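You operate a simulated robot arm through the tools that you are given. There is no shell and no other tool. Be economical: measure what you need, move in short steps, check, and stop when the job is done.

You run a simulated robot arm. Do the job below in one go: nothing can be reset, and whatever is moved stays where it is left.

## Task
Stop the stirrer, fetch the bar with the wand and cover the beaker.
Fine: beaker on the cork mat, bar on the steel dish, wand back, watch glass on the beaker.
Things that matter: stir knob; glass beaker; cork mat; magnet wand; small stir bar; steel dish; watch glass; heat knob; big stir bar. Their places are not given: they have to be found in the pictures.

The check looks at the end state, three seconds after you hand in, the way a careful person would. Anything else that was tipped, shoved, dropped, spilled or broken makes it a failure. Lids that push on must go on centred and level and be pressed home; caps that screw on are set level and turned clockwise until they are tight.

## Robot
A 6-joint arm with a two-finger parallel gripper, fixed in place. Base frame: the origin is at the foot of the arm, x ahead of it, y to its left, z up; the work surface is at about z = 0.905. Readings come in m, rad, newtons and seconds.
With the tool pointing down near the work surface it reaches from about 0.18 to 0.76 m from the base axis. Its first joint turns from -2.897 to 2.897 rad. Payload 3.91 kg.
Tool frame: the origin (TCP) lies between the finger pads and is the grasp point; the fingertips stand 0.03 m ahead of it; z points along the fingers, y is the line along which they close. The gripper opens to 0.11 m. The fingers are 0.02 m wide and 0.01 m thick; the gripper's body (0.048 by 0.112 m) begins 0.055 m behind the TCP.
Orientation is that of the tool frame in the base frame, as a unit quaternion [x, y, z, w]. With the fingers straight down and closing along the base's y, the tool's x points along the base's -x, its y along +y and its z along -z.

## Interface
- The arm moves only by the tool nudge_tool. Its argument "targets" is a list of rows, each a list of 3 entries, a list of its own where there are three numbers: the shift along the tool's x, y, z in units of 40 mm (1.0 is 40 mm), then the turn, a rotation vector about the tool's x, y, z in units of 4 degrees (1.0 is 4 degrees), then the gripper command, from -1 (fully open) to 1 (shut), values between in proportion. In form: [[[tx, ty, tz], [rx, ry, rz], gripper], ...]. A call has 1 to 12 rows; each row shifts and turns the commanded pose from where the row before left it, along the tool's axes as they then stand. A call with a number of a shift or a turn outside -1 to 1 is refused whole. Rows are played at 5 a second. More than 0.05 m and 0.15 rad between two rows, or a gripper value outside its range, and nothing of the call is played. Where a pose cannot be reached the arm comes as near as it can. A force on the tool above 90 N (or 10 N above the force at the start of the call, whichever is more), or a blocked arm, ends the call early, and 0.2 s more pass. Each finger travels about 0.045 m/s and halts on what it meets, pressing with about 33 N; the grip force reading is that of the motor and also rises with nothing between the fingers. The clock runs only during rows and for 0.2 s after the last one: add rows that do not move to give the fingers time. It gives the time, the measured TCP pose, the force on the tool (base axes), the opening and the grip force at its end, in the units of the frame above (readings bear some noise).
- Cameras (640 x 400 px; columns grow to the right, rows downward): "scene" is fixed at [0.0435, -0.6523, 1.5677]; the picture's right is [0.80, -0.60, 0.00], its down [-0.37, -0.50, -0.78] and it looks along [0.47, 0.63, -0.62] (base axes); focal length 230 px, centre (320, 200). "wrist" rides on the gripper at [0.071, 0.022, -0.107] in the tool frame; the picture's right is [-0.29, 0.96, 0.00], its down [-0.76, -0.23, -0.61] and it looks along [-0.58, -0.18, 0.79] (tool axes); focal length 243 px, centre (320, 200).
- camera(camera): a new picture of that camera. The clock stands still meanwhile.
- slide_trunk(by): slides the trunk up (or, below 0, down) by that many m; the arm rides with it, the base frame stays. It gives what a move gives, with no picture.
- pixel_to_xyz(camera, pixels): for up to 12 pixels [column, row] of the newest picture of that camera ("zoom" is the newest enlarged one), the place [x, y, z] in the base frame of the surface seen there, good to about 0.002 m, but the place of the scene camera against the robot may be out by one fixed shift of up to 0.012 m in any direction. The clock stands still meanwhile.
- zoom(camera, box): a new picture of the part [left, top, right, bottom] of that camera's present view, enlarged. The clock stands still meanwhile.
- sign_off(): hands the job in; it is judged then, once.

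Go step by step. Measure first, check grasps and placings, and put right what went wrong. The budget is 80 turns and 46 pictures, counting those below and the enlarged ones. Unless the task says otherwise, let go and move clear before handing in, and close with one line.

The tools are called by a JSON object that holds its "api" and its "payload". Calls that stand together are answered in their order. nudge_tool: Moves the arm, as the interface text tells. Its arguments: {"type":"object","properties":{"targets":{"type":"array","items":{"type":"array"}}},"required":["targets"]} The other tools are called the same way: slide_trunk (by) slides the trunk up or down; camera (camera) takes a picture; pixel_to_xyz (camera, pixels) gives the place of the surface under pixels of a picture; zoom (camera, box) takes an enlarged picture of a part of a camera's view; sign_off () hands the job in.

At the start:

```text
time: 0.0
ee_pos: [0.3104, 0.0947, 1.4062]
ee_rot: [-0.001, 1.0, -0.001, 0.0]
force: [-0.7, -0.2, 1.5]
width: 0.1099
finger_force: 0.2
trunk travel left (down, up): [-0.577, 0.013]
```

scene: 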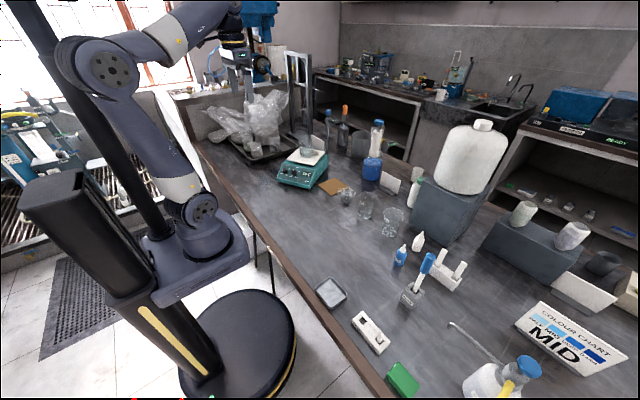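
wrist: 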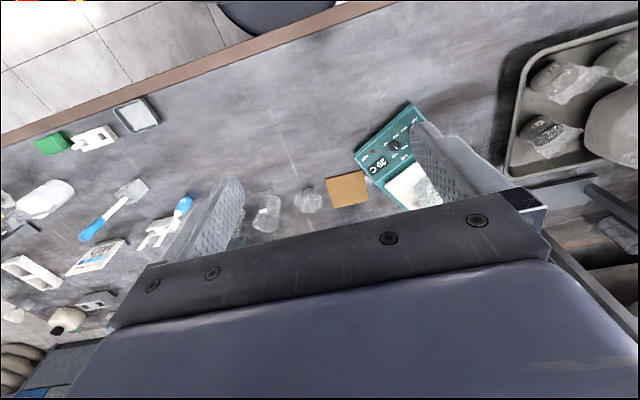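

The scene shows a teal stirrer near (302,165) with a beaker on it, the cork mat at (333,187), and glassware around (345-390,205). I'll zoom in to identify the parts.

{"api": "zoom", "payload": {"camera": "scene", "box": [260, 120, 420, 220]}}

{"api": "zoom", "payload": {"camera": "scene", "box": [310, 220, 510, 345]}}

{"api": "zoom", "payload": {"camera": "wrist", "box": [320, 80, 480, 220]}}

```text
4.00 times, centred on (340, 170) of scene
```

zoom: 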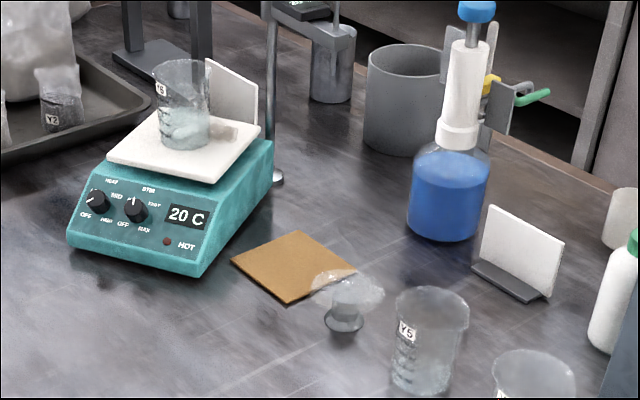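

```text
3.20 times, centred on (410, 282) of scene
```

zoom: 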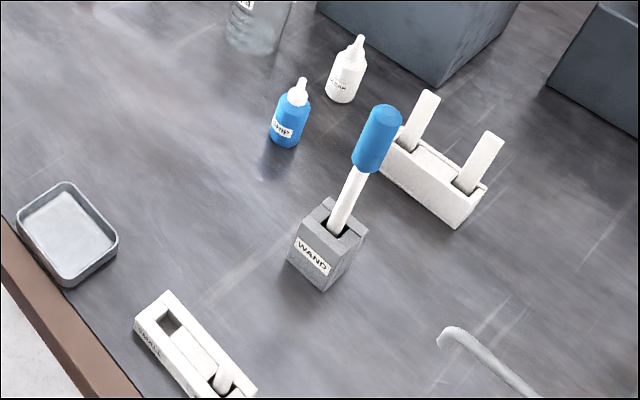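

```text
2.86 times, centred on (400, 150) of wrist
```

zoom: 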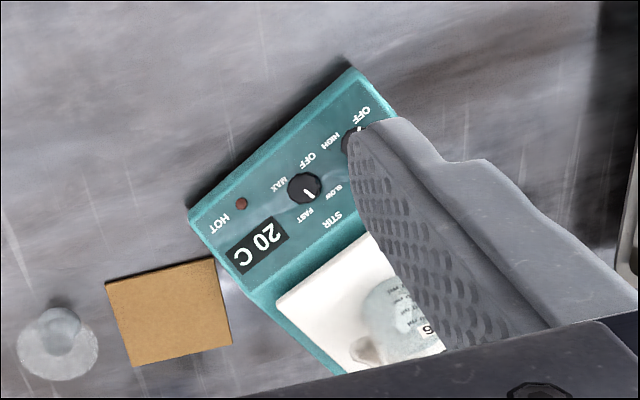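

The wrist zoom shows the stir knob at zoom (305,187), the heat knob half-hidden, and the cork and watch glass on a stand at the left. I'll measure the key points from both cameras so I can find the scene camera's shift.

{"api": "pixel_to_xyz", "payload": {"camera": "scene", "pixels": [[294, 172.5], [284.3, 170], [333.2, 186.7], [319, 185], [349, 187.5], [331.5, 195.5], [336, 177.7], [346.5, 191], [346, 202], [331, 293], [428, 259], [408, 297]]}}

{"api": "pixel_to_xyz", "payload": {"camera": "zoom", "pixels": [[305, 187], [107, 284], [215, 258], [232, 344], [134, 366], [57, 343], [62, 325], [348, 68], [188, 215], [352, 140], [241, 203], [278, 300]]}}

{"api": "pixel_to_xyz", "payload": {"camera": "wrist", "pixels": [[137, 115], [184, 205], [86, 236], [128, 192], [268, 213], [310, 201], [97, 137]]}}

```text
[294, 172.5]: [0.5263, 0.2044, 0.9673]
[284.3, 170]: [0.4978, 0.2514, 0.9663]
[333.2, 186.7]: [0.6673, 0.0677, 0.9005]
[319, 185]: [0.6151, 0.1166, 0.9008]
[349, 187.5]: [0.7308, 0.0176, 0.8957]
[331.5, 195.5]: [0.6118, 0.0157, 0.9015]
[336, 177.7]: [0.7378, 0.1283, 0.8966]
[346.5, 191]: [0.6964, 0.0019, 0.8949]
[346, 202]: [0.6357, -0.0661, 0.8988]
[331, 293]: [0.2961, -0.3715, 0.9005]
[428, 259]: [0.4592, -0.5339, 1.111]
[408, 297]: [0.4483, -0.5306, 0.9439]
```

```text
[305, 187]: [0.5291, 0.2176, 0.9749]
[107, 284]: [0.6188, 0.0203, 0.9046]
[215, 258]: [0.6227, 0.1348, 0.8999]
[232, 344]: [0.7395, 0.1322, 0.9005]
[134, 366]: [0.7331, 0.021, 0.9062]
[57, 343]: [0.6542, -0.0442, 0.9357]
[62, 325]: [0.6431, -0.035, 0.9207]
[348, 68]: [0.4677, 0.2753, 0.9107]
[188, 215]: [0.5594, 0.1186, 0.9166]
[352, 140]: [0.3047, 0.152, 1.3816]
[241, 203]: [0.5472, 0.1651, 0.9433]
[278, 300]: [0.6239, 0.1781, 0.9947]
```

```text
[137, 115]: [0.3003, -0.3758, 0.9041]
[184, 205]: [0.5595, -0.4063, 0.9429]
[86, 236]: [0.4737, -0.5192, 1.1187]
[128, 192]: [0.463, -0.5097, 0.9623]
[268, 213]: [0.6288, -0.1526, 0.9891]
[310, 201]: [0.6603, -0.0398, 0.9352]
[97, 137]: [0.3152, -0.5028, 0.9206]
```

The cameras agree to within about (+0.006, +0.006, +0.004) m. I'll lower the trunk and then move over for a close look at the stirrer.

{"api": "slide_trunk", "payload": {"by": -0.2}}

{"api": "nudge_tool", "payload": {"targets": [[[0, 1, 0], [0, 0, 0], -1], [[0, 1, 0], [0, 0, 0], -1], [[0, 1, 0], [0, 0, 0], -1]]}}

{"api": "camera", "payload": {"camera": "wrist"}}

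```text
time: 2.2
ee_pos: [0.3097, 0.0958, 1.2072]
ee_rot: [0.0, 1.0, 0.001, 0.0]
force: [-0.2, 0.1, 1.0]
width: 0.1101
finger_force: 0.0
trunk travel left (down, up): [-0.377, 0.213]
```

```text
time: 3.0
ee_pos: [0.311, 0.2131, 1.2063]
ee_rot: [0.0, 1.0, 0.0, 0.001]
force: [-0.1, -0.5, -0.3]
width: 0.1098
finger_force: 0.0
trunk travel left (down, up): [-0.377, 0.213]
```

```text
40 pictures are left
```

wrist: 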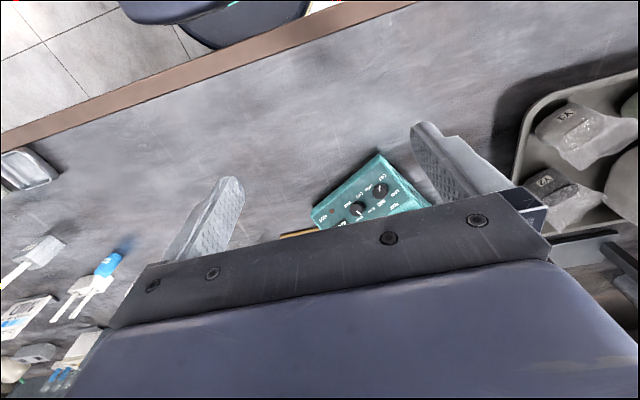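

The stirrer panel is visible at (365,195). I'll zoom in on the knobs.

{"api": "zoom", "payload": {"camera": "wrist", "box": [300, 145, 440, 233]}}

{"api": "zoom", "payload": {"camera": "scene", "box": [270, 125, 334, 197]}}

```text
4.55 times, centred on (370, 189) of wrist
```

zoom: 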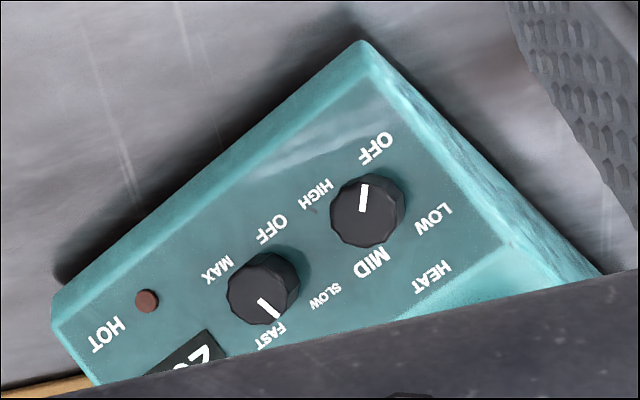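

```text
5.56 times, centred on (302, 161) of scene
```

zoom: 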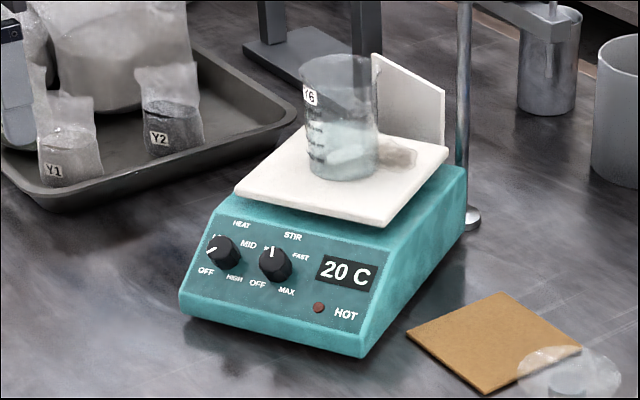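

The stir knob pointer sits about midway between SLOW and FAST, and OFF is roughly 135° counter-clockwise from there. I'll measure the panel plane and the knob top.

{"api": "pixel_to_xyz", "payload": {"camera": "wrist", "pixels": [[334.8, 200], [372.2, 173.6], [385.4, 169.2], [405.2, 195.6], [343.6, 215.4], [371.1, 201], [356.4, 209.9], [358, 212], [355, 207], [378.5, 193.5], [364.5, 194.5], [342, 195]]}}

{"api": "pixel_to_xyz", "payload": {"camera": "zoom", "pixels": [[345, 160], [340, 68], [305, 170], [376, 170], [240, 190], [385, 222], [447, 150], [318, 130], [318, 152], [272, 252], [222, 245], [310, 62]]}}

```text
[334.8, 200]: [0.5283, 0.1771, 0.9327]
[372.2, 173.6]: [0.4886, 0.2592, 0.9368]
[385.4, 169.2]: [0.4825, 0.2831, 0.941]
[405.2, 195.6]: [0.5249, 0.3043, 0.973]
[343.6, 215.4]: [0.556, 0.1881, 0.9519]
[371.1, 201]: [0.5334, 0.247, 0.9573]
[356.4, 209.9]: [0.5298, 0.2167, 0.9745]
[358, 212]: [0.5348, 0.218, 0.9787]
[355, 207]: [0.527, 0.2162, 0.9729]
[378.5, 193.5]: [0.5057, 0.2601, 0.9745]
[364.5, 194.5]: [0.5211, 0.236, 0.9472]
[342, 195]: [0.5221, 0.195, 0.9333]
```

```text
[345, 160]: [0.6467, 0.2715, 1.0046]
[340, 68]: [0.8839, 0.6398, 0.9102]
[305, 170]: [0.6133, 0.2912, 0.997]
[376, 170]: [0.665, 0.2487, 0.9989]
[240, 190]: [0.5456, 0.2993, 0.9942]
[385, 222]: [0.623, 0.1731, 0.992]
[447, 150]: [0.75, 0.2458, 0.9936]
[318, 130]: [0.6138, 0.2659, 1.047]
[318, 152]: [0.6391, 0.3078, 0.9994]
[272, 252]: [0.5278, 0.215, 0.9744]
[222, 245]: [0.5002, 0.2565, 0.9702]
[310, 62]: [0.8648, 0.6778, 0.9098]
```

Panel fit: the normal is about (-0.485, -0.28, 0.828), and the stir knob top is at (0.530, 0.217, 0.9745) and stands about 22 mm tall. I'll tilt the tool along the knob axis and move to 60 mm short of it.

{"api": "nudge_tool", "payload": {"targets": [[[0, 0, 0], [-0.531, -0.92, 0], 0.05], [[0, 0, 0], [-0.531, -0.92, 0], 0.05], [[0, 0, 0], [-0.531, -0.92, 0], 0.05], [[0, 0, 0], [-0.531, -0.92, 0], 0.05], [[0, 0, 0], [-0.531, -0.92, 0], 0.05], [[0, 0, 0], [-0.531, -0.92, 0], 0.05], [[0, 0, 0], [-0.531, -0.92, 0], 0.05], [[0, 0, 0], [-0.531, -0.92, 0], 0.05]]}}

{"api": "nudge_tool", "payload": {"targets": [[[-0.277, -0.277, 0.827], [0, 0, 0], 0.05], [[-0.277, -0.277, 0.827], [0, 0, 0], 0.05], [[-0.277, -0.277, 0.827], [0, 0, 0], 0.05], [[-0.277, -0.277, 0.827], [0, 0, 0], 0.05], [[-0.277, -0.277, 0.827], [0, 0, 0], 0.05], [[-0.277, -0.277, 0.827], [0, 0, 0], 0.05], [[-0.277, -0.277, 0.827], [0, 0, 0], 0.05]]}}

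{"api": "nudge_tool", "payload": {"targets": [[[0, 0, 0], [0, 0, 1], 0.05], [[0, 0, 0], [0, 0, 1], 0.05], [[0, 0, 0], [0, 0, 1], 0.05], [[0, 0, 0], [0, 0, 1], 0.05], [[0, 0, 0], [0, 0, 1], 0.05], [[0, 0, 0], [0, 0, 1], 0.05], [[0, 0, 0], [0, 0, 1], 0.05], [[0, 0, 0], [0, 0, 1], 0.05], [[0, 0, 0], [0, 0, 1], 0.05], [[0, 0, 0], [0, 0, 1], 0.05], [[0, 0, 0], [0, 0, 1], 0.05], [[0, 0, 0], [0, 0, 1], 0.05]]}}

{"api": "camera", "payload": {"camera": "wrist"}}

```text
time: 4.8
ee_pos: [0.31, 0.215, 1.2077]
ee_rot: [0.0, 0.956, 0.147, 0.254]
force: [0.2, -0.3, -0.2]
width: 0.0524
finger_force: 0.1
trunk travel left (down, up): [-0.377, 0.213]
```

```text
time: 6.4
ee_pos: [0.4979, 0.2013, 1.0306]
ee_rot: [0.0, 0.956, 0.146, 0.253]
force: [-0.9, -0.3, -0.4]
width: 0.0522
finger_force: 0.0
trunk travel left (down, up): [-0.377, 0.213]
```

```text
time: 9.0
ee_pos: [0.4971, 0.2014, 1.0304]
ee_rot: [0.39, 0.873, 0.237, 0.172]
force: [-0.2, 0.0, 0.0]
width: 0.0524
finger_force: 0.0
trunk travel left (down, up): [-0.377, 0.213]
```

```text
37 pictures are left
```

wrist: 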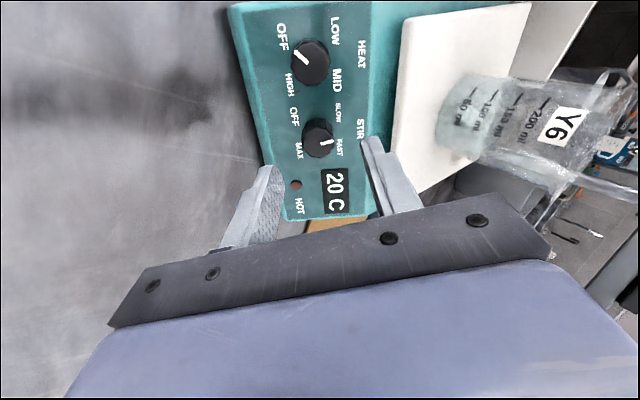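

There's a clear view of both knobs: stir at (318,138) and heat at (310,65). I'll zoom in to read the pointer and refine the centre.

{"api": "zoom", "payload": {"camera": "wrist", "box": [260, 80, 388, 160]}}

{"api": "zoom", "payload": {"camera": "wrist", "box": [400, 30, 640, 220]}}

{"api": "pixel_to_xyz", "payload": {"camera": "wrist", "pixels": [[319, 141], [316, 146], [322, 137], [328, 143], [313, 142], [305, 112], [315, 160], [345, 130], [304, 66], [345, 20]]}}

```text
5.00 times, centred on (324, 120) of wrist
```

zoom: 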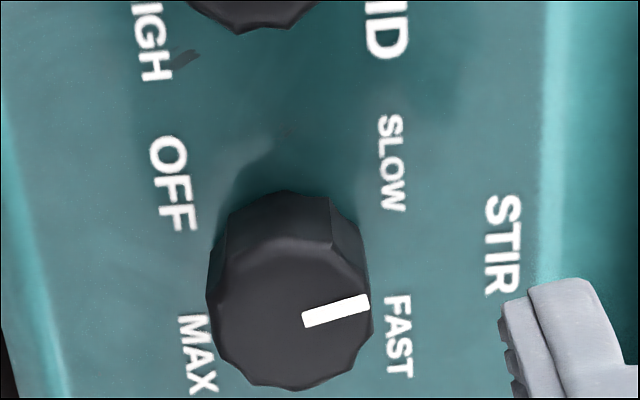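

```text
2.11 times, centred on (520, 125) of wrist
```

zoom: 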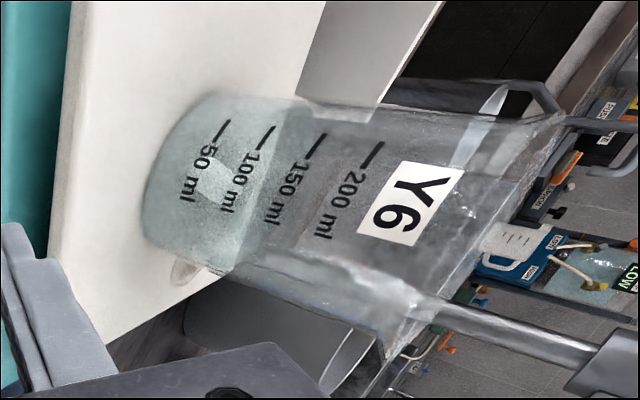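

```text
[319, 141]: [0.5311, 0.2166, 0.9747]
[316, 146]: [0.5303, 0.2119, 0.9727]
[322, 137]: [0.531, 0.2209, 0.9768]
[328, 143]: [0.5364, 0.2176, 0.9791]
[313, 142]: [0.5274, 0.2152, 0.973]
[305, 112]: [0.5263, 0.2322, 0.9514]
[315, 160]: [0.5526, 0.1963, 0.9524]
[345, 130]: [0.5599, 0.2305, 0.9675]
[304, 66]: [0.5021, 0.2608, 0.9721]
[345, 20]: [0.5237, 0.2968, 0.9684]
```

The pointer is at 12 o'clock and OFF is about 135° counter-clockwise; the heat knob already points to OFF. Now I'll centre on the knob, advance 56 mm and grip it.

{"api": "nudge_tool", "payload": {"targets": [[[-0.09, -0.04, 0], [0, 0, 0], 0.05], [[0, 0, 0], [0, 0, 1], 0.05], [[0, 0, 0], [0, 0, 1], 0.05], [[0, 0, 0], [0, 0, 1], 0.05], [[0, 0, 0], [0, 0, 1], 0.05], [[0, 0, 0.4], [0, 0, 0], 0.05], [[0, 0, 0.4], [0, 0, 0], 0.05], [[0, 0, 0.3], [0, 0, 0], 0.05], [[0, 0, 0.3], [0, 0, 0], 0.05]]}}

{"api": "camera", "payload": {"camera": "wrist"}}

```text
time: 11.0
ee_pos: [0.525, 0.2131, 0.9833]
ee_rot: [0.506, 0.811, 0.258, 0.137]
force: [0.8, -0.4, 0.3]
width: 0.0524
finger_force: 0.0
trunk travel left (down, up): [-0.377, 0.213]
```

```text
34 pictures are left
```

wrist: 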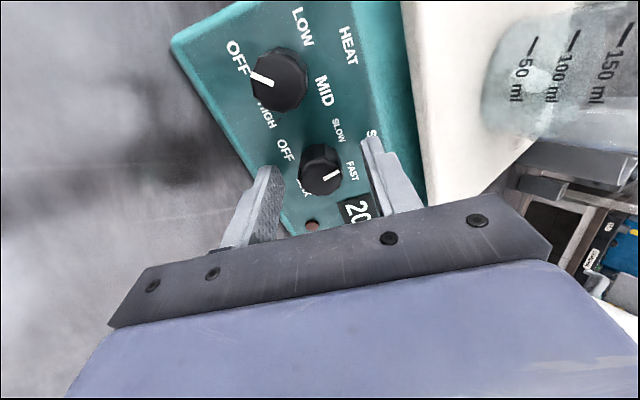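

The knob sits between the fingertips, near (320,168). Closing the gripper.

{"api": "nudge_tool", "payload": {"targets": [[[0, 0, 0], [0, 0, 0], 0.4], [[0, 0, 0], [0, 0, 0], 0.6], [[0, 0, 0], [0, 0, 0], 0.8], [[0, 0, 0], [0, 0, 0], 0.8]]}}

```text
time: 12.0
ee_pos: [0.5241, 0.2132, 0.9833]
ee_rot: [0.507, 0.811, 0.257, 0.137]
force: [-1.0, -0.9, 0.2]
width: 0.0256
finger_force: 44.7
trunk travel left (down, up): [-0.377, 0.213]
```

The knob is gripped at a width of 25.6 mm. Turning counter-clockwise 48° first.

{"api": "nudge_tool", "payload": {"targets": [[[0, 0, 0], [0, 0, -1], 0.8], [[0, 0, 0], [0, 0, -1], 0.8], [[0, 0, 0], [0, 0, -1], 0.8], [[0, 0, 0], [0, 0, -1], 0.8], [[0, 0, 0], [0, 0, -1], 0.8], [[0, 0, 0], [0, 0, -1], 0.8], [[0, 0, 0], [0, 0, -1], 0.8], [[0, 0, 0], [0, 0, -1], 0.8], [[0, 0, 0], [0, 0, -1], 0.8], [[0, 0, 0], [0, 0, -1], 0.8], [[0, 0, 0], [0, 0, -1], 0.8], [[0, 0, 0], [0, 0, -1], 0.8]]}}

{"api": "camera", "payload": {"camera": "wrist"}}

```text
time: 14.6
ee_pos: [0.5245, 0.2127, 0.9825]
ee_rot: [0.133, 0.948, 0.178, 0.228]
force: [-19.0, -9.0, -15.3]
width: 0.0255
finger_force: 45.0
trunk travel left (down, up): [-0.377, 0.213]
```

```text
33 pictures are left
```

wrist: 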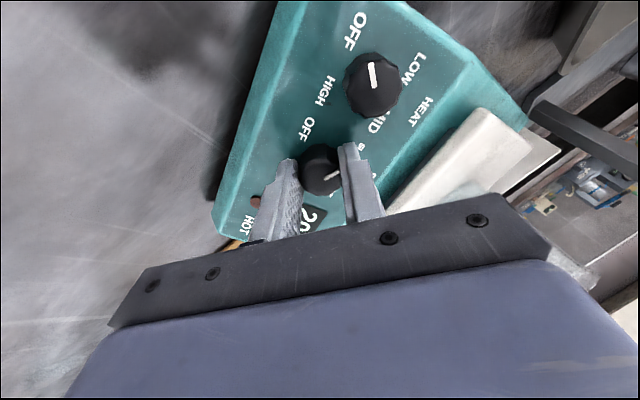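

The pointer at (332,175) seems to be turning with the gripper, though there's a side load of about 25 N. I'll zoom to check that it moved.

{"api": "zoom", "payload": {"camera": "wrist", "box": [270, 100, 398, 210]}}

{"api": "nudge_tool", "payload": {"targets": [[[0.02, -0.02, 0], [0, 0, 0], 0.8]]}}

```text
3.64 times, centred on (334, 155) of wrist
```

zoom: 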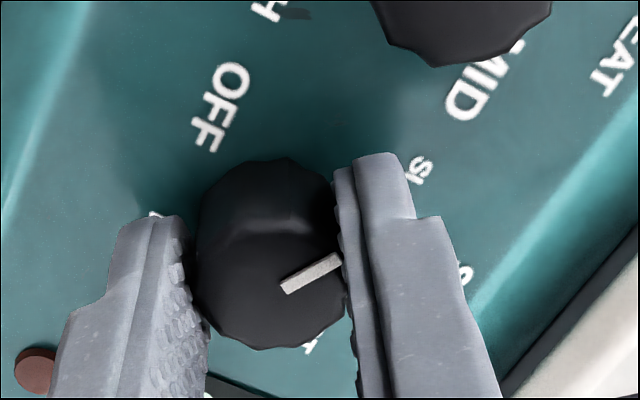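

```text
time: 15.0
ee_pos: [0.5246, 0.2129, 0.9823]
ee_rot: [0.134, 0.948, 0.178, 0.229]
force: [-12.1, -8.1, -12.2]
width: 0.0254
finger_force: 44.6
trunk travel left (down, up): [-0.377, 0.213]
```

The knob is turning with the gripper and the pointer is now near SLOW. I'll continue for 12 more rows.

{"api": "nudge_tool", "payload": {"targets": [[[0.01, -0.01, 0], [0, 0, -1], 0.8], [[0, 0, 0], [0, 0, -1], 0.8], [[0, 0, 0], [0, 0, -1], 0.8], [[0, 0, 0], [0, 0, -1], 0.8], [[0, 0, 0], [0, 0, -1], 0.8], [[0, 0, 0], [0, 0, -1], 0.8], [[0, 0, 0], [0, 0, -1], 0.8], [[0, 0, 0], [0, 0, -1], 0.8], [[0, 0, 0], [0, 0, -1], 0.8], [[0, 0, 0], [0, 0, -1], 0.8], [[0, 0, 0], [0, 0, -1], 0.8], [[0, 0, 0], [0, 0, -1], 0.8]]}}

```text
time: 17.6
ee_pos: [0.5231, 0.2111, 0.9829]
ee_rot: [-0.264, 0.92, 0.07, 0.283]
force: [-5.0, -17.7, -10.7]
width: 0.0252
finger_force: 43.9
trunk travel left (down, up): [-0.377, 0.213]
```

{"api": "nudge_tool", "payload": {"targets": [[[0, 0, 0], [0, 0, -1], 0.8], [[0, 0, 0], [0, 0, -1], 0.8], [[0, 0, 0], [0, 0, -1], 0.8], [[0, 0, 0], [0, 0, -1], 0.8], [[0, 0, 0], [0, 0, -1], 0.8], [[0, 0, 0], [0, 0, -1], 0.8], [[0, 0, 0], [0, 0, -1], 0.8], [[0, 0, 0], [0, 0, -1], 0.8], [[0, 0, 0], [0, 0, -1], 0.8], [[0, 0, 0], [0, 0, -1], 0.8]]}}

{"api": "zoom", "payload": {"camera": "wrist", "box": [230, 20, 410, 220]}}

```text
time: 19.8
ee_pos: [0.5258, 0.2133, 0.9828]
ee_rot: [-0.562, 0.773, -0.031, 0.292]
force: [12.5, -11.1, -4.7]
width: 0.0253
finger_force: 45.0
trunk travel left (down, up): [-0.377, 0.213]
```

```text
2.00 times, centred on (320, 120) of wrist
```

zoom: 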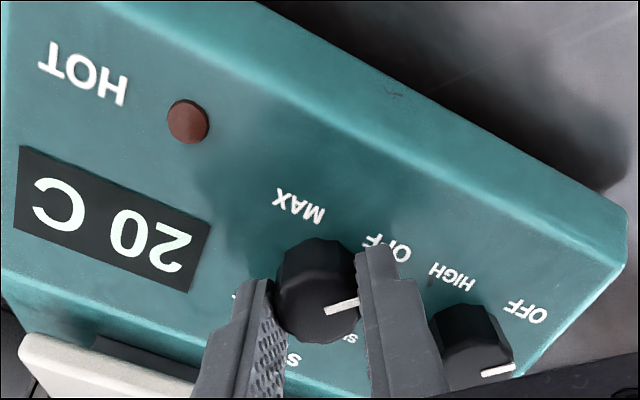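

The stir pointer now points at its OFF label, nearly parallel to the heat pointer. I'll release, back off and check.

{"api": "nudge_tool", "payload": {"targets": [[[0, 0, 0], [0, 0, 0], 0.3], [[0, 0, 0], [0, 0, 0], 0.05], [[0, 0, 0], [0, 0, 0], 0.05], [[0, 0, -0.6], [0, 0, 0], 0.05], [[0, 0, -1], [0, 0, 0], 0.05], [[0, 0, -0.6], [0, 0, 0], 0.05], [[0, 0, -0.6], [0, 0, 0], 0.05]]}}

{"api": "zoom", "payload": {"camera": "wrist", "box": [230, 20, 430, 220]}}

{"api": "zoom", "payload": {"camera": "scene", "box": [270, 125, 334, 197]}}

```text
time: 21.4
ee_pos: [0.4723, 0.1816, 1.0771]
ee_rot: [-0.562, 0.774, -0.03, 0.29]
force: [-0.2, -0.6, 0.0]
width: 0.0525
finger_force: 0.0
trunk travel left (down, up): [-0.377, 0.213]
```

```text
2.00 times, centred on (330, 120) of wrist
```

zoom: 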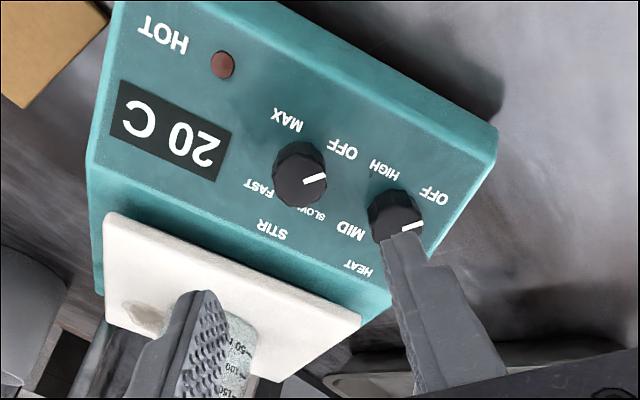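

```text
5.56 times, centred on (302, 161) of scene
```

zoom: 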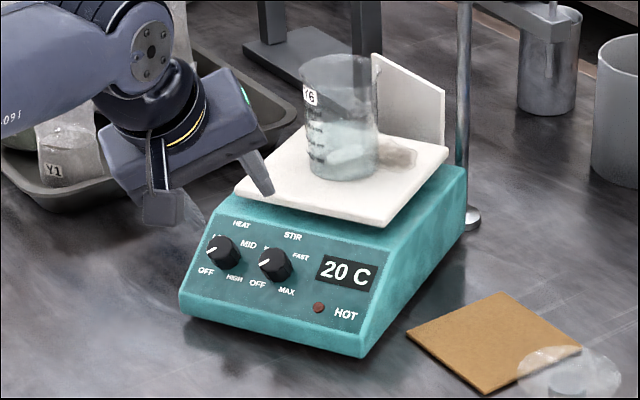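

Both pointers are parallel at OFF. Next I'll look at the beaker contents and the wand, dish and rack area.

{"api": "zoom", "payload": {"camera": "scene", "box": [295, 130, 327, 160]}}

{"api": "zoom", "payload": {"camera": "scene", "box": [310, 270, 400, 360]}}

{"api": "zoom", "payload": {"camera": "scene", "box": [390, 230, 480, 320]}}

```text
13.33 times, centred on (311, 145) of scene
```

zoom: 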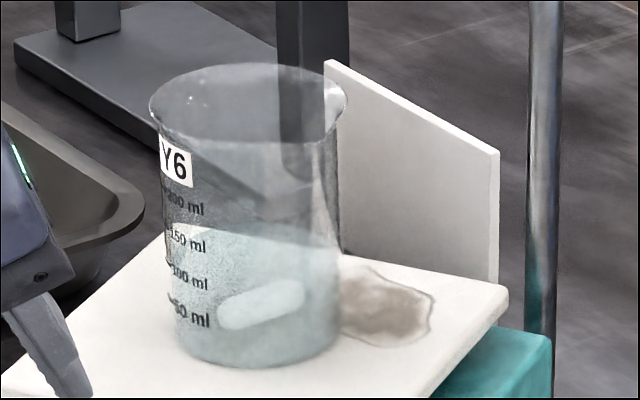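

```text
4.44 times, centred on (355, 315) of scene
```

zoom: 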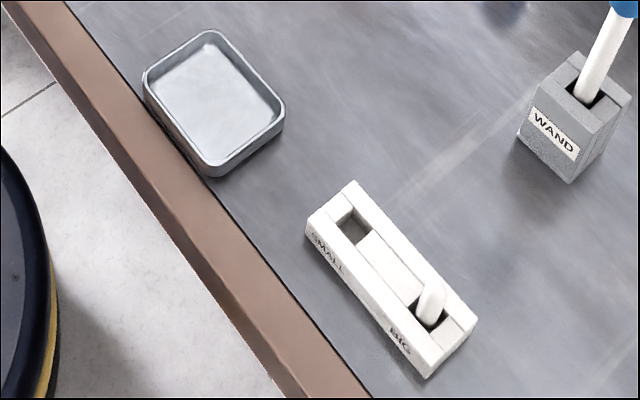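

```text
4.44 times, centred on (435, 275) of scene
```

zoom: 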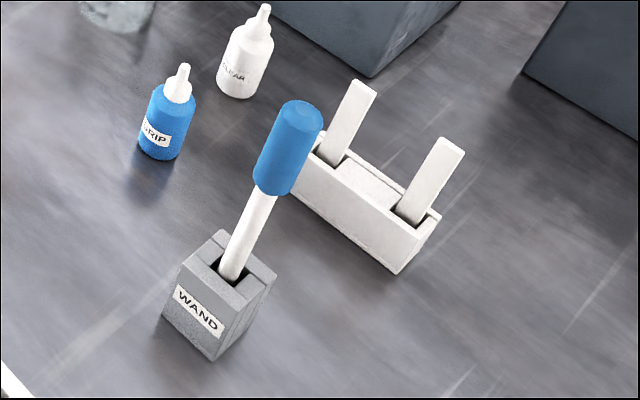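

The beaker holds the small bar: the rack's SMALL slot is empty and its BIG slot is filled. I'll measure the beaker, the obstacles, the wand and the dish.

{"api": "pixel_to_xyz", "payload": {"camera": "scene", "pixels": [[300.1, 142], [301.2, 153.9], [301.3, 145.6], [306.1, 157.3], [313.1, 138], [306.1, 140.5], [306.6, 152.9], [326.8, 152.5], [328.5, 163.8], [318, 141.3], [329, 148], [306.1, 148]]}}

{"api": "pixel_to_xyz", "payload": {"camera": "zoom", "pixels": [[298, 108], [285, 150], [263, 190], [246, 235], [230, 275], [200, 262], [275, 275], [225, 232], [228, 280], [198, 310], [360, 90], [450, 150]]}}

{"api": "slide_trunk", "payload": {"by": 0.2}}

```text
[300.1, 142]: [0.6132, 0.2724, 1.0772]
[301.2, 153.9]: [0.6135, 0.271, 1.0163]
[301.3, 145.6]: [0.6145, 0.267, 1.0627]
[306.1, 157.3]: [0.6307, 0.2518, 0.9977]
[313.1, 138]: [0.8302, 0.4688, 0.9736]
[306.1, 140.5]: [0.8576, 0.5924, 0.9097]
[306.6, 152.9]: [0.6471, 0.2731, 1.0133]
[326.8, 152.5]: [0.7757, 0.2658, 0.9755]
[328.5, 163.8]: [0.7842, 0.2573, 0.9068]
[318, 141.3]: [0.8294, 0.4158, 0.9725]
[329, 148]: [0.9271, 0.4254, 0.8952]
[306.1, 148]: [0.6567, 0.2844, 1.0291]
```

```text
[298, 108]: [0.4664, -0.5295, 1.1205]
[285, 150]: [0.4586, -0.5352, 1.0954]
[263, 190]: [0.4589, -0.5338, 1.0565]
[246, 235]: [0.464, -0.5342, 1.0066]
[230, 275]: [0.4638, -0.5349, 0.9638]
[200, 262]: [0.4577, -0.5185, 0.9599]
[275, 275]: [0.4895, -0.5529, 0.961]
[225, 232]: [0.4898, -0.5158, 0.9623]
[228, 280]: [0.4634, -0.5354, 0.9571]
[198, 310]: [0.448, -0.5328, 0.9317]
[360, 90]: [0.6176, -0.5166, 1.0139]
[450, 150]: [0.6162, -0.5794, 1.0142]
```

```text
time: 23.5
ee_pos: [0.4713, 0.1814, 1.2776]
ee_rot: [-0.563, 0.773, -0.03, 0.291]
force: [0.3, -0.2, -0.9]
width: 0.0523
finger_force: 0.0
trunk travel left (down, up): [-0.577, 0.013]
```

The wand stands vertical near (0.473, -0.525) with its top at z≈1.124. I'm undoing the yaw and tilt at safe height.

{"api": "nudge_tool", "payload": {"targets": [[[0, 0, 0], [0, 0, 1], 0.05], [[0, 0, 0], [0, 0, 1], 0.05], [[0, 0, 0], [0, 0, 1], 0.05], [[0, 0, 0], [0, 0, 1], 0.05], [[0, 0, 0], [0, 0, 1], 0.05], [[0, 0, 0], [0, 0, 1], 0.05], [[0, 0, 0], [0, 0, 1], 0.05], [[0, 0, 0], [0, 0, 1], 0.05], [[0, 0, 0], [0, 0, 1], 0.05], [[0, 0, 0], [0, 0, 1], 0.05], [[0, 0, 0], [0, 0, 1], 0.05], [[0, 0, 0], [0, 0, 1], 0.05]]}}

{"api": "nudge_tool", "payload": {"targets": [[[0, 0, 0], [0, 0, 1], 0.05], [[0, 0, 0], [0, 0, 1], 0.05], [[0, 0, 0], [0, 0, 1], 0.05], [[0, 0, 0], [0, 0, 1], 0.05], [[0, 0, 0], [0, 0, 1], 0.05], [[0, 0, 0], [0, 0, 1], 0.05], [[0, 0, 0], [0.531, 0.92, 0], 0.05], [[0, 0, 0], [0.531, 0.92, 0], 0.05], [[0, 0, 0], [0.531, 0.92, 0], 0.05], [[0, 0, 0], [0.531, 0.92, 0], 0.05], [[0, 0, 0], [0.531, 0.92, 0], 0.05], [[0, 0, 0], [0.531, 0.92, 0], 0.05]]}}

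{"api": "nudge_tool", "payload": {"targets": [[[0, 0, 0], [0.531, 0.92, 0], 0.05], [[0, 0, 0], [0.531, 0.92, 0], 0.05]]}}

```text
time: 26.1
ee_pos: [0.4719, 0.1828, 1.2771]
ee_rot: [-0.197, 0.936, 0.09, 0.279]
force: [-0.7, 0.0, -0.1]
width: 0.052
finger_force: 0.0
trunk travel left (down, up): [-0.577, 0.013]
```

```text
time: 28.7
ee_pos: [0.4721, 0.1818, 1.277]
ee_rot: [0.0, 0.997, 0.037, 0.065]
force: [0.5, 0.9, -0.3]
width: 0.0524
finger_force: 0.1
trunk travel left (down, up): [-0.577, 0.013]
```

```text
time: 29.3
ee_pos: [0.4718, 0.1824, 1.2769]
ee_rot: [0.0, 1.0, 0.0, -0.001]
force: [0.2, -0.6, 0.6]
width: 0.0522
finger_force: 0.1
trunk travel left (down, up): [-0.577, 0.013]
```

The tool is vertical again. Moving toward the wand, staying at height.

{"api": "nudge_tool", "payload": {"targets": [[[0.25, -1, 0], [0, 0, 0], 0.05], [[0.25, -1, 0], [0, 0, 0], 0.05], [[0.25, -1, 0], [0, 0, 0], 0.05], [[0.25, -1, 0], [0, 0, 0], 0.05], [[0.25, -1, 0], [0, 0, 0], 0.05], [[0.25, -1, 0], [0, 0, 0], 0.05], [[0.25, -1, 0], [0, 0, 0], 0.05], [[0.25, -1, 0], [0, 0, 0], 0.05], [[0.25, -1, 0], [0, 0, 0], 0.05], [[0.25, -1, 0], [0, 0, 0], 0.05], [[0.25, -1, 0], [0, 0, 0], 0.05], [[0, -1, 0], [0, 0, 0], 0.05]]}}

{"api": "nudge_tool", "payload": {"targets": [[[0, -1, 0], [0, 0, 0], 0.05], [[0, -1, 0], [0, 0, 0], 0.05], [[0, -1, 0], [0, 0, 0], 0.05]]}}

{"api": "camera", "payload": {"camera": "wrist"}}

```text
time: 31.9
ee_pos: [0.3618, -0.3012, 1.279]
ee_rot: [0.0, 1.0, 0.0, 0.0]
force: [-0.2, 1.5, -0.5]
width: 0.0523
finger_force: 0.1
trunk travel left (down, up): [-0.577, 0.013]
```

```text
time: 32.7
ee_pos: [0.3601, -0.4207, 1.2757]
ee_rot: [-0.001, 1.0, 0.001, 0.0]
force: [0.0, -0.2, 0.2]
width: 0.0522
finger_force: 0.1
trunk travel left (down, up): [-0.577, 0.013]
```

```text
25 pictures are left
```

wrist: 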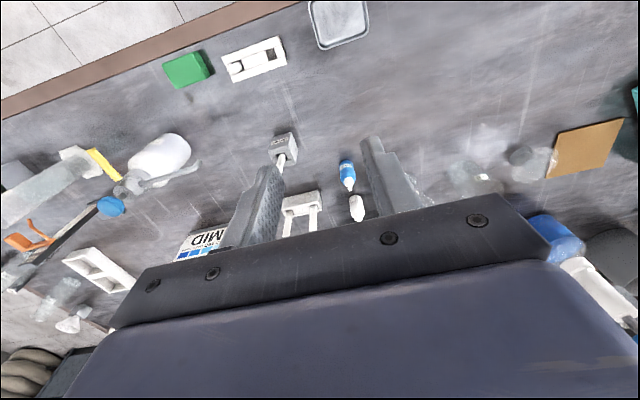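

The wand holder is at (285,147), with its handle hidden behind the left finger. I'll measure the holder top, the shaft and the dish in this view.

{"api": "pixel_to_xyz", "payload": {"camera": "wrist", "pixels": [[277, 152], [298, 148], [291, 134], [272, 138], [282, 158], [281, 163], [339, 22], [313, 8], [366, 10], [367, 37], [320, 45], [262, 58]]}}

```text
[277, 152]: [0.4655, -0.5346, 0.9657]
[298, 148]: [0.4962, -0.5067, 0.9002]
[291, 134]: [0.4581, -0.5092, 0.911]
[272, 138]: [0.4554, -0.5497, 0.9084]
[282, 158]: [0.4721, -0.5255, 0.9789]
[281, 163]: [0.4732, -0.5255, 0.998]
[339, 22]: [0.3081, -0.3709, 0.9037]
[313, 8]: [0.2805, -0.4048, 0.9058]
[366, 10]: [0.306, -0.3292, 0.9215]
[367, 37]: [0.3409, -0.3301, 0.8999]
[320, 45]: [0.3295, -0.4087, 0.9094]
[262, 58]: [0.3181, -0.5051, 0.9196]
```

The wand axis is at about (0.476, -0.526). I'll go above it, open to 70 mm and descend to the handle.

{"api": "nudge_tool", "payload": {"targets": [[[-0.967, -0.877, 0], [0, 0, 0], -0.27], [[-0.967, -0.877, 0], [0, 0, 0], -0.27], [[-0.967, -0.877, 0], [0, 0, 0], -0.27], [[0, 0, 0.9], [0, 0, 0], -0.27], [[0, 0, 0.9], [0, 0, 0], -0.27], [[0, 0, 0], [0, 0, 0], -0.27]]}}

{"api": "camera", "payload": {"camera": "wrist"}}

```text
refused: row 1 steps farther than a row can; nothing moved
```

```text
24 pictures are left
```

wrist: 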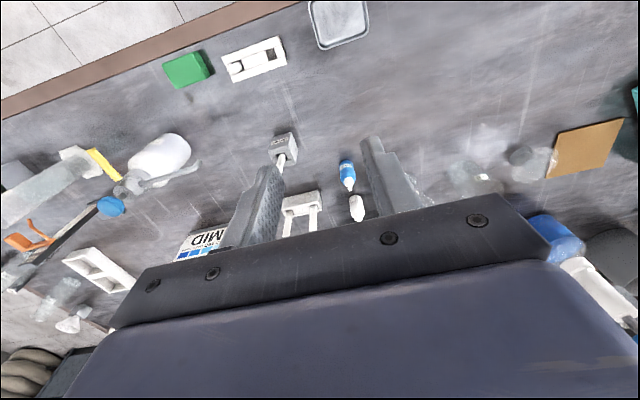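

Refused because each row must stay under 50 mm. I'll use four smaller rows.

{"api": "nudge_tool", "payload": {"targets": [[[-0.725, -0.658, 0], [0, 0, 0], -0.27], [[-0.725, -0.658, 0], [0, 0, 0], -0.27], [[-0.725, -0.658, 0], [0, 0, 0], -0.27], [[-0.725, -0.658, 0], [0, 0, 0], -0.27], [[0, 0, 0.9], [0, 0, 0], -0.27], [[0, 0, 0.9], [0, 0, 0], -0.27], [[0, 0, 0], [0, 0, 0], -0.27]]}}

{"api": "camera", "payload": {"camera": "wrist"}}

```text
time: 34.3
ee_pos: [0.444, -0.4887, 1.1811]
ee_rot: [0.0, 1.0, 0.0, 0.0]
force: [-1.0, 0.2, 0.7]
width: 0.0696
finger_force: 0.0
out of reach, approached as far as the arm can: row 3, 4
trunk travel left (down, up): [-0.577, 0.013]
```

```text
23 pictures are left
```

wrist: 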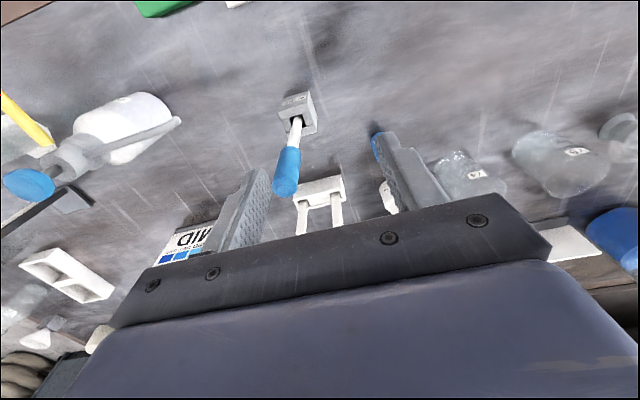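

The handle is visible at (285,172), and the arm hit its reach limit at that height. I'll measure the handle, then carry on from here.

{"api": "pixel_to_xyz", "payload": {"camera": "wrist", "pixels": [[284, 188], [286, 170], [288, 155], [275, 172], [299, 172], [295, 130]]}}

{"api": "slide_trunk", "payload": {"by": -0.02}}

```text
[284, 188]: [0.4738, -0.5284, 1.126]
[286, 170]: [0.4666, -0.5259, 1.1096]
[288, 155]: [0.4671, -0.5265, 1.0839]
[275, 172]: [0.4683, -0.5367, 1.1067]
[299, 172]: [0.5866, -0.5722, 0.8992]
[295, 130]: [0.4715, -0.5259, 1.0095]
```

```text
time: 35.0
ee_pos: [0.4444, -0.4894, 1.1619]
ee_rot: [0.001, 1.0, 0.0, 0.0]
force: [-0.5, -0.4, 0.1]
width: 0.0699
finger_force: 0.1
trunk travel left (down, up): [-0.557, 0.033]
```

The handle axis is at about (0.478, -0.528) with its top at z=1.126. I'll rise 10 mm, then move over it.

{"api": "nudge_tool", "payload": {"targets": [[[0, 0, -0.25], [0, 0, 0], -0.27], [[-0.42, -0.49, 0], [0, 0, 0], -0.27], [[-0.42, -0.49, 0], [0, 0, 0], -0.27], [[0, 0, 0], [0, 0, 0], -0.27]]}}

```text
time: 36.0
ee_pos: [0.4601, -0.5071, 1.1712]
ee_rot: [0.0, 1.0, 0.0, 0.0]
force: [-0.7, 0.1, 0.0]
width: 0.0699
finger_force: 0.1
out of reach, approached as far as the arm can: row 3
trunk travel left (down, up): [-0.557, 0.033]
```

The arm's reach is limited to r≈0.685 at this height, while the wand is at r≈0.712. I'll back off, turn so the fingers close tangentially and tilt the tool 30° outward, which gains reach and still holds the wand vertical.

{"api": "nudge_tool", "payload": {"targets": [[[0.7, 0.7, 0], [0, 0, 0], -0.27], [[0.7, 0.7, 0], [0, 0, 0], -0.27], [[0, 0, 0], [0, 0, 1], -0.27], [[0, 0, 0], [0, 0, 1], -0.27], [[0, 0, 0], [0, 0, 1], -0.27], [[0, 0, 0], [0, 0, 1], -0.27], [[0, 0, 0], [0, 0, 1], -0.27], [[0, 0, 0], [0, 0, 1], -0.27], [[0, 0, 0], [0, 0, 1], -0.27], [[0, 0, 0], [0, 0, 1], -0.27], [[0, 0, 0], [0, 0, 1], -0.27], [[0, 0, 0], [0, 0, 1], -0.27]]}}

{"api": "nudge_tool", "payload": {"targets": [[[0, 0, 0], [0, 0, 1], -0.27], [[0, 0, 0], [0, 0, 0.96], -0.27], [[0, 0, 0], [0, -1, 0], -0.27], [[0, 0, 0], [0, -1, 0], -0.27], [[0, 0, 0], [0, -1, 0], -0.27], [[0, 0, 0], [0, -1, 0], -0.27], [[0, 0, 0], [0, -1, 0], -0.27], [[0, 0, 0], [0, -1, 0], -0.27], [[0, 0, 0], [0, -1, 0], -0.27], [[0, 0, 0], [0, -0.5, 0], -0.27]]}}

{"api": "camera", "payload": {"camera": "wrist"}}

```text
time: 38.6
ee_pos: [0.4056, -0.4525, 1.1719]
ee_rot: [0.342, 0.94, 0.0, -0.001]
force: [-0.4, 0.7, -0.3]
width: 0.07
finger_force: 0.0
trunk travel left (down, up): [-0.557, 0.033]
```

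```text
time: 40.8
ee_pos: [0.4039, -0.4522, 1.1719]
ee_rot: [0.391, 0.883, -0.105, 0.238]
force: [0.1, -0.7, 0.1]
width: 0.07
finger_force: 0.1
trunk travel left (down, up): [-0.557, 0.033]
```

```text
22 pictures are left
```

wrist: 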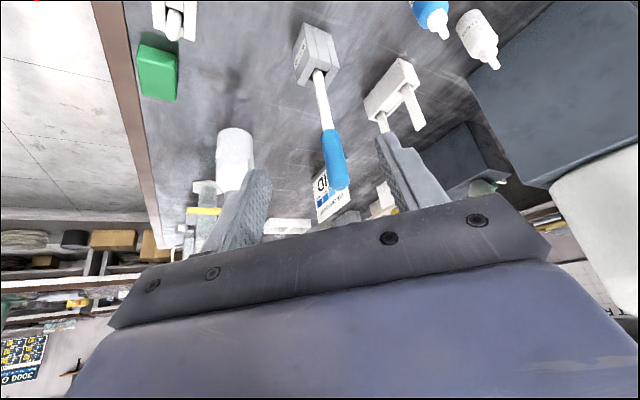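

The wand handle at (335,165) is nearly centred between the fingers. I'll descend to z≈1.095, then push outward so the handle enters the gap.

{"api": "nudge_tool", "payload": {"targets": [[[0.483, 0.05, 0.832], [0, 0, 0], -0.27], [[0.483, 0.05, 0.832], [0, 0, 0], -0.27], [[-0.6, 0, 0.347], [0, 0, 0], -0.27], [[-0.6, 0, 0.347], [0, 0, 0], -0.27], [[-0.6, 0, 0.347], [0, 0, 0], -0.27], [[-0.49, 0, 0.284], [0, 0, 0], -0.27]]}}

{"api": "camera", "payload": {"camera": "wrist"}}

```text
time: 42.2
ee_pos: [0.4782, -0.5265, 1.0952]
ee_rot: [0.392, 0.883, -0.105, 0.237]
force: [-0.4, 0.1, -0.1]
width: 0.0698
finger_force: 0.2
trunk travel left (down, up): [-0.557, 0.033]
```

```text
21 pictures are left
```

wrist: 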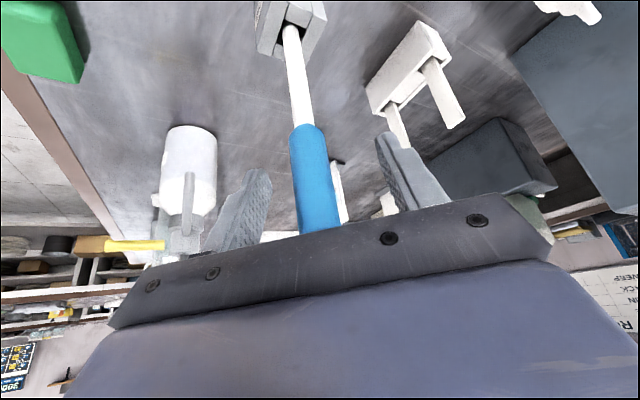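

The handle is between the fingers. Closing on it.

{"api": "nudge_tool", "payload": {"targets": [[[0, 0, 0], [0, 0, 0], 0.3], [[0, 0, 0], [0, 0, 0], 0.5], [[0, 0, 0], [0, 0, 0], 0.8], [[0, 0, 0], [0, 0, 0], 0.8], [[0, 0, 0], [0, 0, 0], 0.8]]}}

```text
time: 43.4
ee_pos: [0.4793, -0.5266, 1.0957]
ee_rot: [0.392, 0.883, -0.105, 0.236]
force: [-0.8, 0.2, 0.5]
width: 0.0206
finger_force: 32.8
trunk travel left (down, up): [-0.557, 0.033]
```

The handle is gripped at 20.6 mm. Lifting straight up by 90 mm.

{"api": "nudge_tool", "payload": {"targets": [[[-0.377, 0, -0.649], [0, 0, 0], 0.8], [[-0.377, 0, -0.649], [0, 0, 0], 0.8], [[-0.377, 0, -0.649], [0, 0, 0], 0.8], [[0, 0, 0], [0, 0, 0], 0.8]]}}

{"api": "zoom", "payload": {"camera": "scene", "box": [350, 200, 510, 320]}}

```text
time: 44.4
ee_pos: [0.479, -0.5285, 1.1853]
ee_rot: [0.393, 0.883, -0.105, 0.236]
force: [0.1, 1.2, -0.8]
width: 0.0206
finger_force: 32.8
trunk travel left (down, up): [-0.557, 0.033]
```

```text
3.33 times, centred on (430, 260) of scene
```

zoom: 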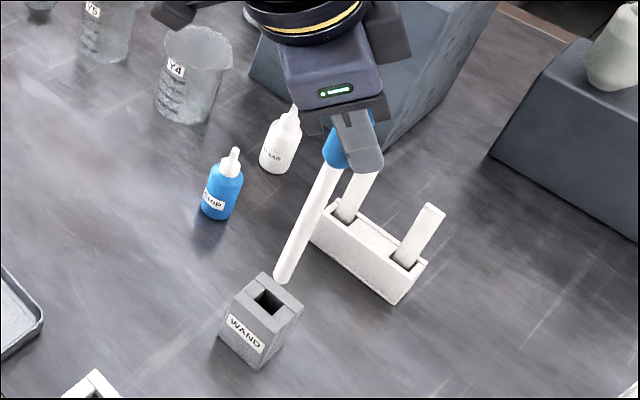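

The wand is out with its tip at zoom (281,280). I'll measure the tip and shaft, and the empty slot.

{"api": "pixel_to_xyz", "payload": {"camera": "zoom", "pixels": [[281, 279], [284, 272], [296, 240], [312, 205], [326, 175], [332, 150], [268, 300], [280, 314], [260, 272], [302, 302], [238, 300]]}}

```text
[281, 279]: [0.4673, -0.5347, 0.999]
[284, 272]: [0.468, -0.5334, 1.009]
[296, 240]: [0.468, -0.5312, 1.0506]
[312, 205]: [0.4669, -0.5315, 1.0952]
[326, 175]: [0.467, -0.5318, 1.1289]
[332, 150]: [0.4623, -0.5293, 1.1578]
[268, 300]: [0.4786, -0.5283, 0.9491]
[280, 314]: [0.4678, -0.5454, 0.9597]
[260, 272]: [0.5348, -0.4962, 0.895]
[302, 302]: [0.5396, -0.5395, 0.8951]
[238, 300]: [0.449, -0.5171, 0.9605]
```

The wand is vertical with its tip 0.185 m below the TCP. The beaker is at about (0.655, 0.288) with its rim at z≈1.095. I'll retract radially, lift, then swing about the base axis to azimuth 24°.

{"api": "nudge_tool", "payload": {"targets": [[[0.945, 0, -0.546], [0, 0, 0], 0.8], [[0.945, 0, -0.546], [0, 0, 0], 0.8], [[0.945, 0, -0.546], [0, 0, 0], 0.8], [[0.945, 0, -0.546], [0, 0, 0], 0.8], [[0.945, 0, -0.546], [0, 0, 0], 0.8], [[0.945, 0, -0.546], [0, 0, 0], 0.8], [[-0.39, 0, -0.676], [0, 0, 0], 0.8], [[-0.39, 0, -0.676], [0, 0, 0], 0.8], [[-0.39, 0, -0.676], [0, 0, 0], 0.8], [[-0.39, 0, -0.676], [0, 0, 0], 0.8]]}}

{"api": "nudge_tool", "payload": {"targets": [[[0.024, 0.785, -0.0137], [-0.502, 0, -0.865], 0.8], [[0.024, 0.785, -0.0137], [-0.502, 0, -0.865], 0.8], [[0.024, 0.785, -0.0137], [-0.502, 0, -0.865], 0.8], [[0.024, 0.785, -0.0137], [-0.502, 0, -0.865], 0.8], [[0.024, 0.785, -0.0137], [-0.502, 0, -0.865], 0.8], [[0.024, 0.785, -0.0137], [-0.502, 0, -0.865], 0.8], [[0.024, 0.785, -0.0137], [-0.502, 0, -0.865], 0.8], [[0.024, 0.785, -0.0137], [-0.502, 0, -0.865], 0.8], [[0.024, 0.785, -0.0137], [-0.502, 0, -0.865], 0.8], [[0.024, 0.785, -0.0137], [-0.502, 0, -0.865], 0.8], [[0.024, 0.785, -0.0137], [-0.502, 0, -0.865], 0.8], [[0.024, 0.785, -0.0137], [-0.502, 0, -0.865], 0.8]]}}

{"api": "nudge_tool", "payload": {"targets": [[[0.024, 0.785, -0.0137], [-0.502, 0, -0.865], 0.8], [[0.024, 0.785, -0.0137], [-0.502, 0, -0.865], 0.8], [[0.024, 0.785, -0.0137], [-0.502, 0, -0.865], 0.8], [[0.024, 0.785, -0.0137], [-0.502, 0, -0.865], 0.8], [[0.024, 0.785, -0.0137], [-0.502, 0, -0.865], 0.8], [[0.024, 0.785, -0.0137], [-0.502, 0, -0.865], 0.8]]}}

{"api": "camera", "payload": {"camera": "wrist"}}

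```text
time: 46.6
ee_pos: [0.3039, -0.3366, 1.3105]
ee_rot: [0.392, 0.883, -0.105, 0.237]
force: [-0.3, 0.3, -0.2]
width: 0.0204
finger_force: 32.8
trunk travel left (down, up): [-0.557, 0.033]
```

```text
time: 49.2
ee_pos: [0.4522, 0.0022, 1.3115]
ee_rot: [-0.002, 0.966, 0.002, 0.26]
force: [-0.1, 0.7, 0.1]
width: 0.0205
finger_force: 32.9
trunk travel left (down, up): [-0.557, 0.033]
```

```text
time: 50.6
ee_pos: [0.4138, 0.1857, 1.3109]
ee_rot: [-0.202, 0.944, 0.056, 0.253]
force: [-0.5, -0.1, -0.1]
width: 0.0208
finger_force: 32.7
trunk travel left (down, up): [-0.557, 0.033]
```

```text
19 pictures are left
```

wrist: 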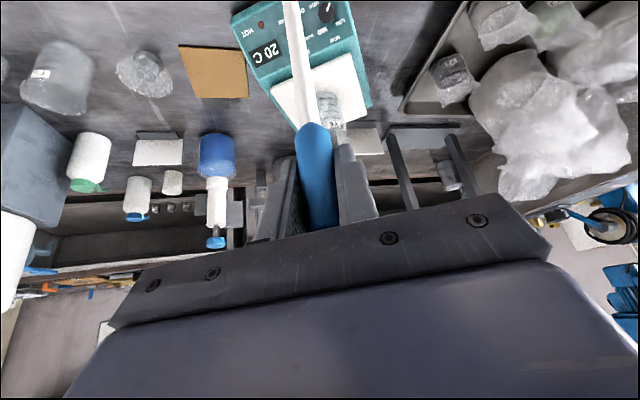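

The wand points toward the plate and the beaker is visible at (330,108). I'll zoom in to locate it.

{"api": "zoom", "payload": {"camera": "wrist", "box": [250, 40, 410, 170]}}

```text
3.08 times, centred on (330, 105) of wrist
```

zoom: 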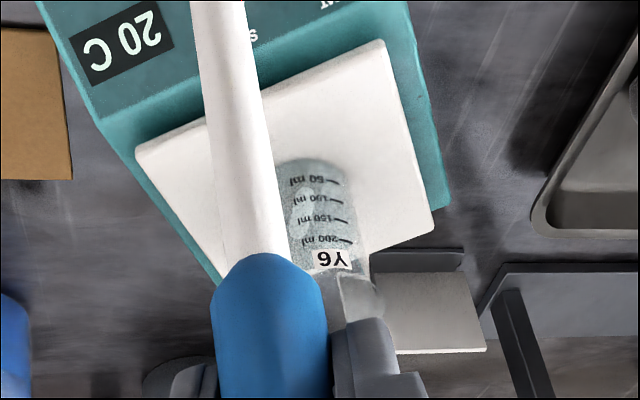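

{"api": "pixel_to_xyz", "payload": {"camera": "zoom", "pixels": [[383, 41], [137, 152], [434, 229], [312, 162], [348, 185], [314, 180], [316, 218], [330, 260], [305, 205], [342, 262], [360, 225], [295, 170]]}}

```text
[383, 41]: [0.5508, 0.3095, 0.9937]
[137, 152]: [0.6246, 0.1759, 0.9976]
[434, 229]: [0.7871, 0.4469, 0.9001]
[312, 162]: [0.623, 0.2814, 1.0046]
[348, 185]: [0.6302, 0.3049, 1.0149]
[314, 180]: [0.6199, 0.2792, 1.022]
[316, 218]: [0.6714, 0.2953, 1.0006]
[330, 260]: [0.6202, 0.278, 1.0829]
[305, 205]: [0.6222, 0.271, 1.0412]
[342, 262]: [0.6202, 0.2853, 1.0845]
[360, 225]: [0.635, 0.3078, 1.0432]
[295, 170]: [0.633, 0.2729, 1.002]
```

The beaker centre is at (0.654, 0.282). I'll raise a little and move the wand tip over the beaker.

{"api": "nudge_tool", "payload": {"targets": [[[-0.15, 0, -0.26], [0, 0, 0], 0.8], [[-0.8, -0.035, 0.462], [0, 0, 0], 0.8], [[-0.8, -0.035, 0.462], [0, 0, 0], 0.8], [[-0.8, -0.035, 0.462], [0, 0, 0], 0.8], [[-0.8, -0.035, 0.462], [0, 0, 0], 0.8], [[-0.8, -0.035, 0.462], [0, 0, 0], 0.8], [[-0.8, -0.035, 0.462], [0, 0, 0], 0.8], [[-0.8, -0.035, 0.462], [0, 0, 0], 0.8], [[0, 0, 0], [0, 0, 0], 0.8]]}}

{"api": "zoom", "payload": {"camera": "scene", "box": [275, 100, 339, 164]}}

```text
time: 52.6
ee_pos: [0.6513, 0.2814, 1.3199]
ee_rot: [-0.202, 0.944, 0.056, 0.254]
force: [0.1, 0.1, -0.2]
width: 0.0206
finger_force: 32.5
trunk travel left (down, up): [-0.557, 0.033]
```

```text
6.25 times, centred on (307, 132) of scene
```

zoom: 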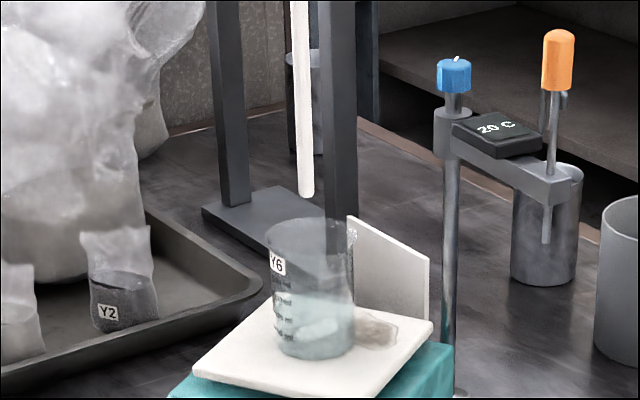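

The wand tip at zoom (305,195) is above the beaker's opening, whose centre is at (310,237). Lowering 115 mm into it.

{"api": "nudge_tool", "payload": {"targets": [[[0.301, -0.03, 0.519], [0, 0, 0], 0.8], [[0.301, -0.03, 0.519], [0, 0, 0], 0.8], [[0.301, 0, 0.519], [0, 0, 0], 0.8], [[0.301, 0, 0.519], [0, 0, 0], 0.8], [[0.24, 0, 0.415], [0, 0, 0], 0.8], [[0, 0, 0], [0, 0, 0], 0.8]]}}

{"api": "zoom", "payload": {"camera": "scene", "box": [290, 125, 330, 165]}}

```text
time: 54.0
ee_pos: [0.6521, 0.2797, 1.2078]
ee_rot: [-0.202, 0.945, 0.056, 0.253]
force: [0.0, 0.3, 2.2]
width: 0.0204
finger_force: 33.0
trunk travel left (down, up): [-0.557, 0.033]
```

```text
10.00 times, centred on (310, 145) of scene
```

zoom: 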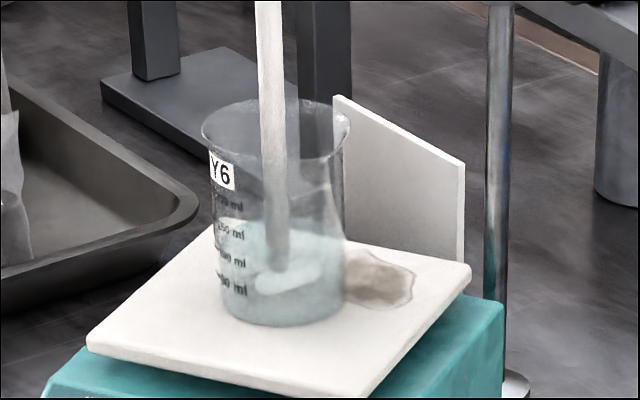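

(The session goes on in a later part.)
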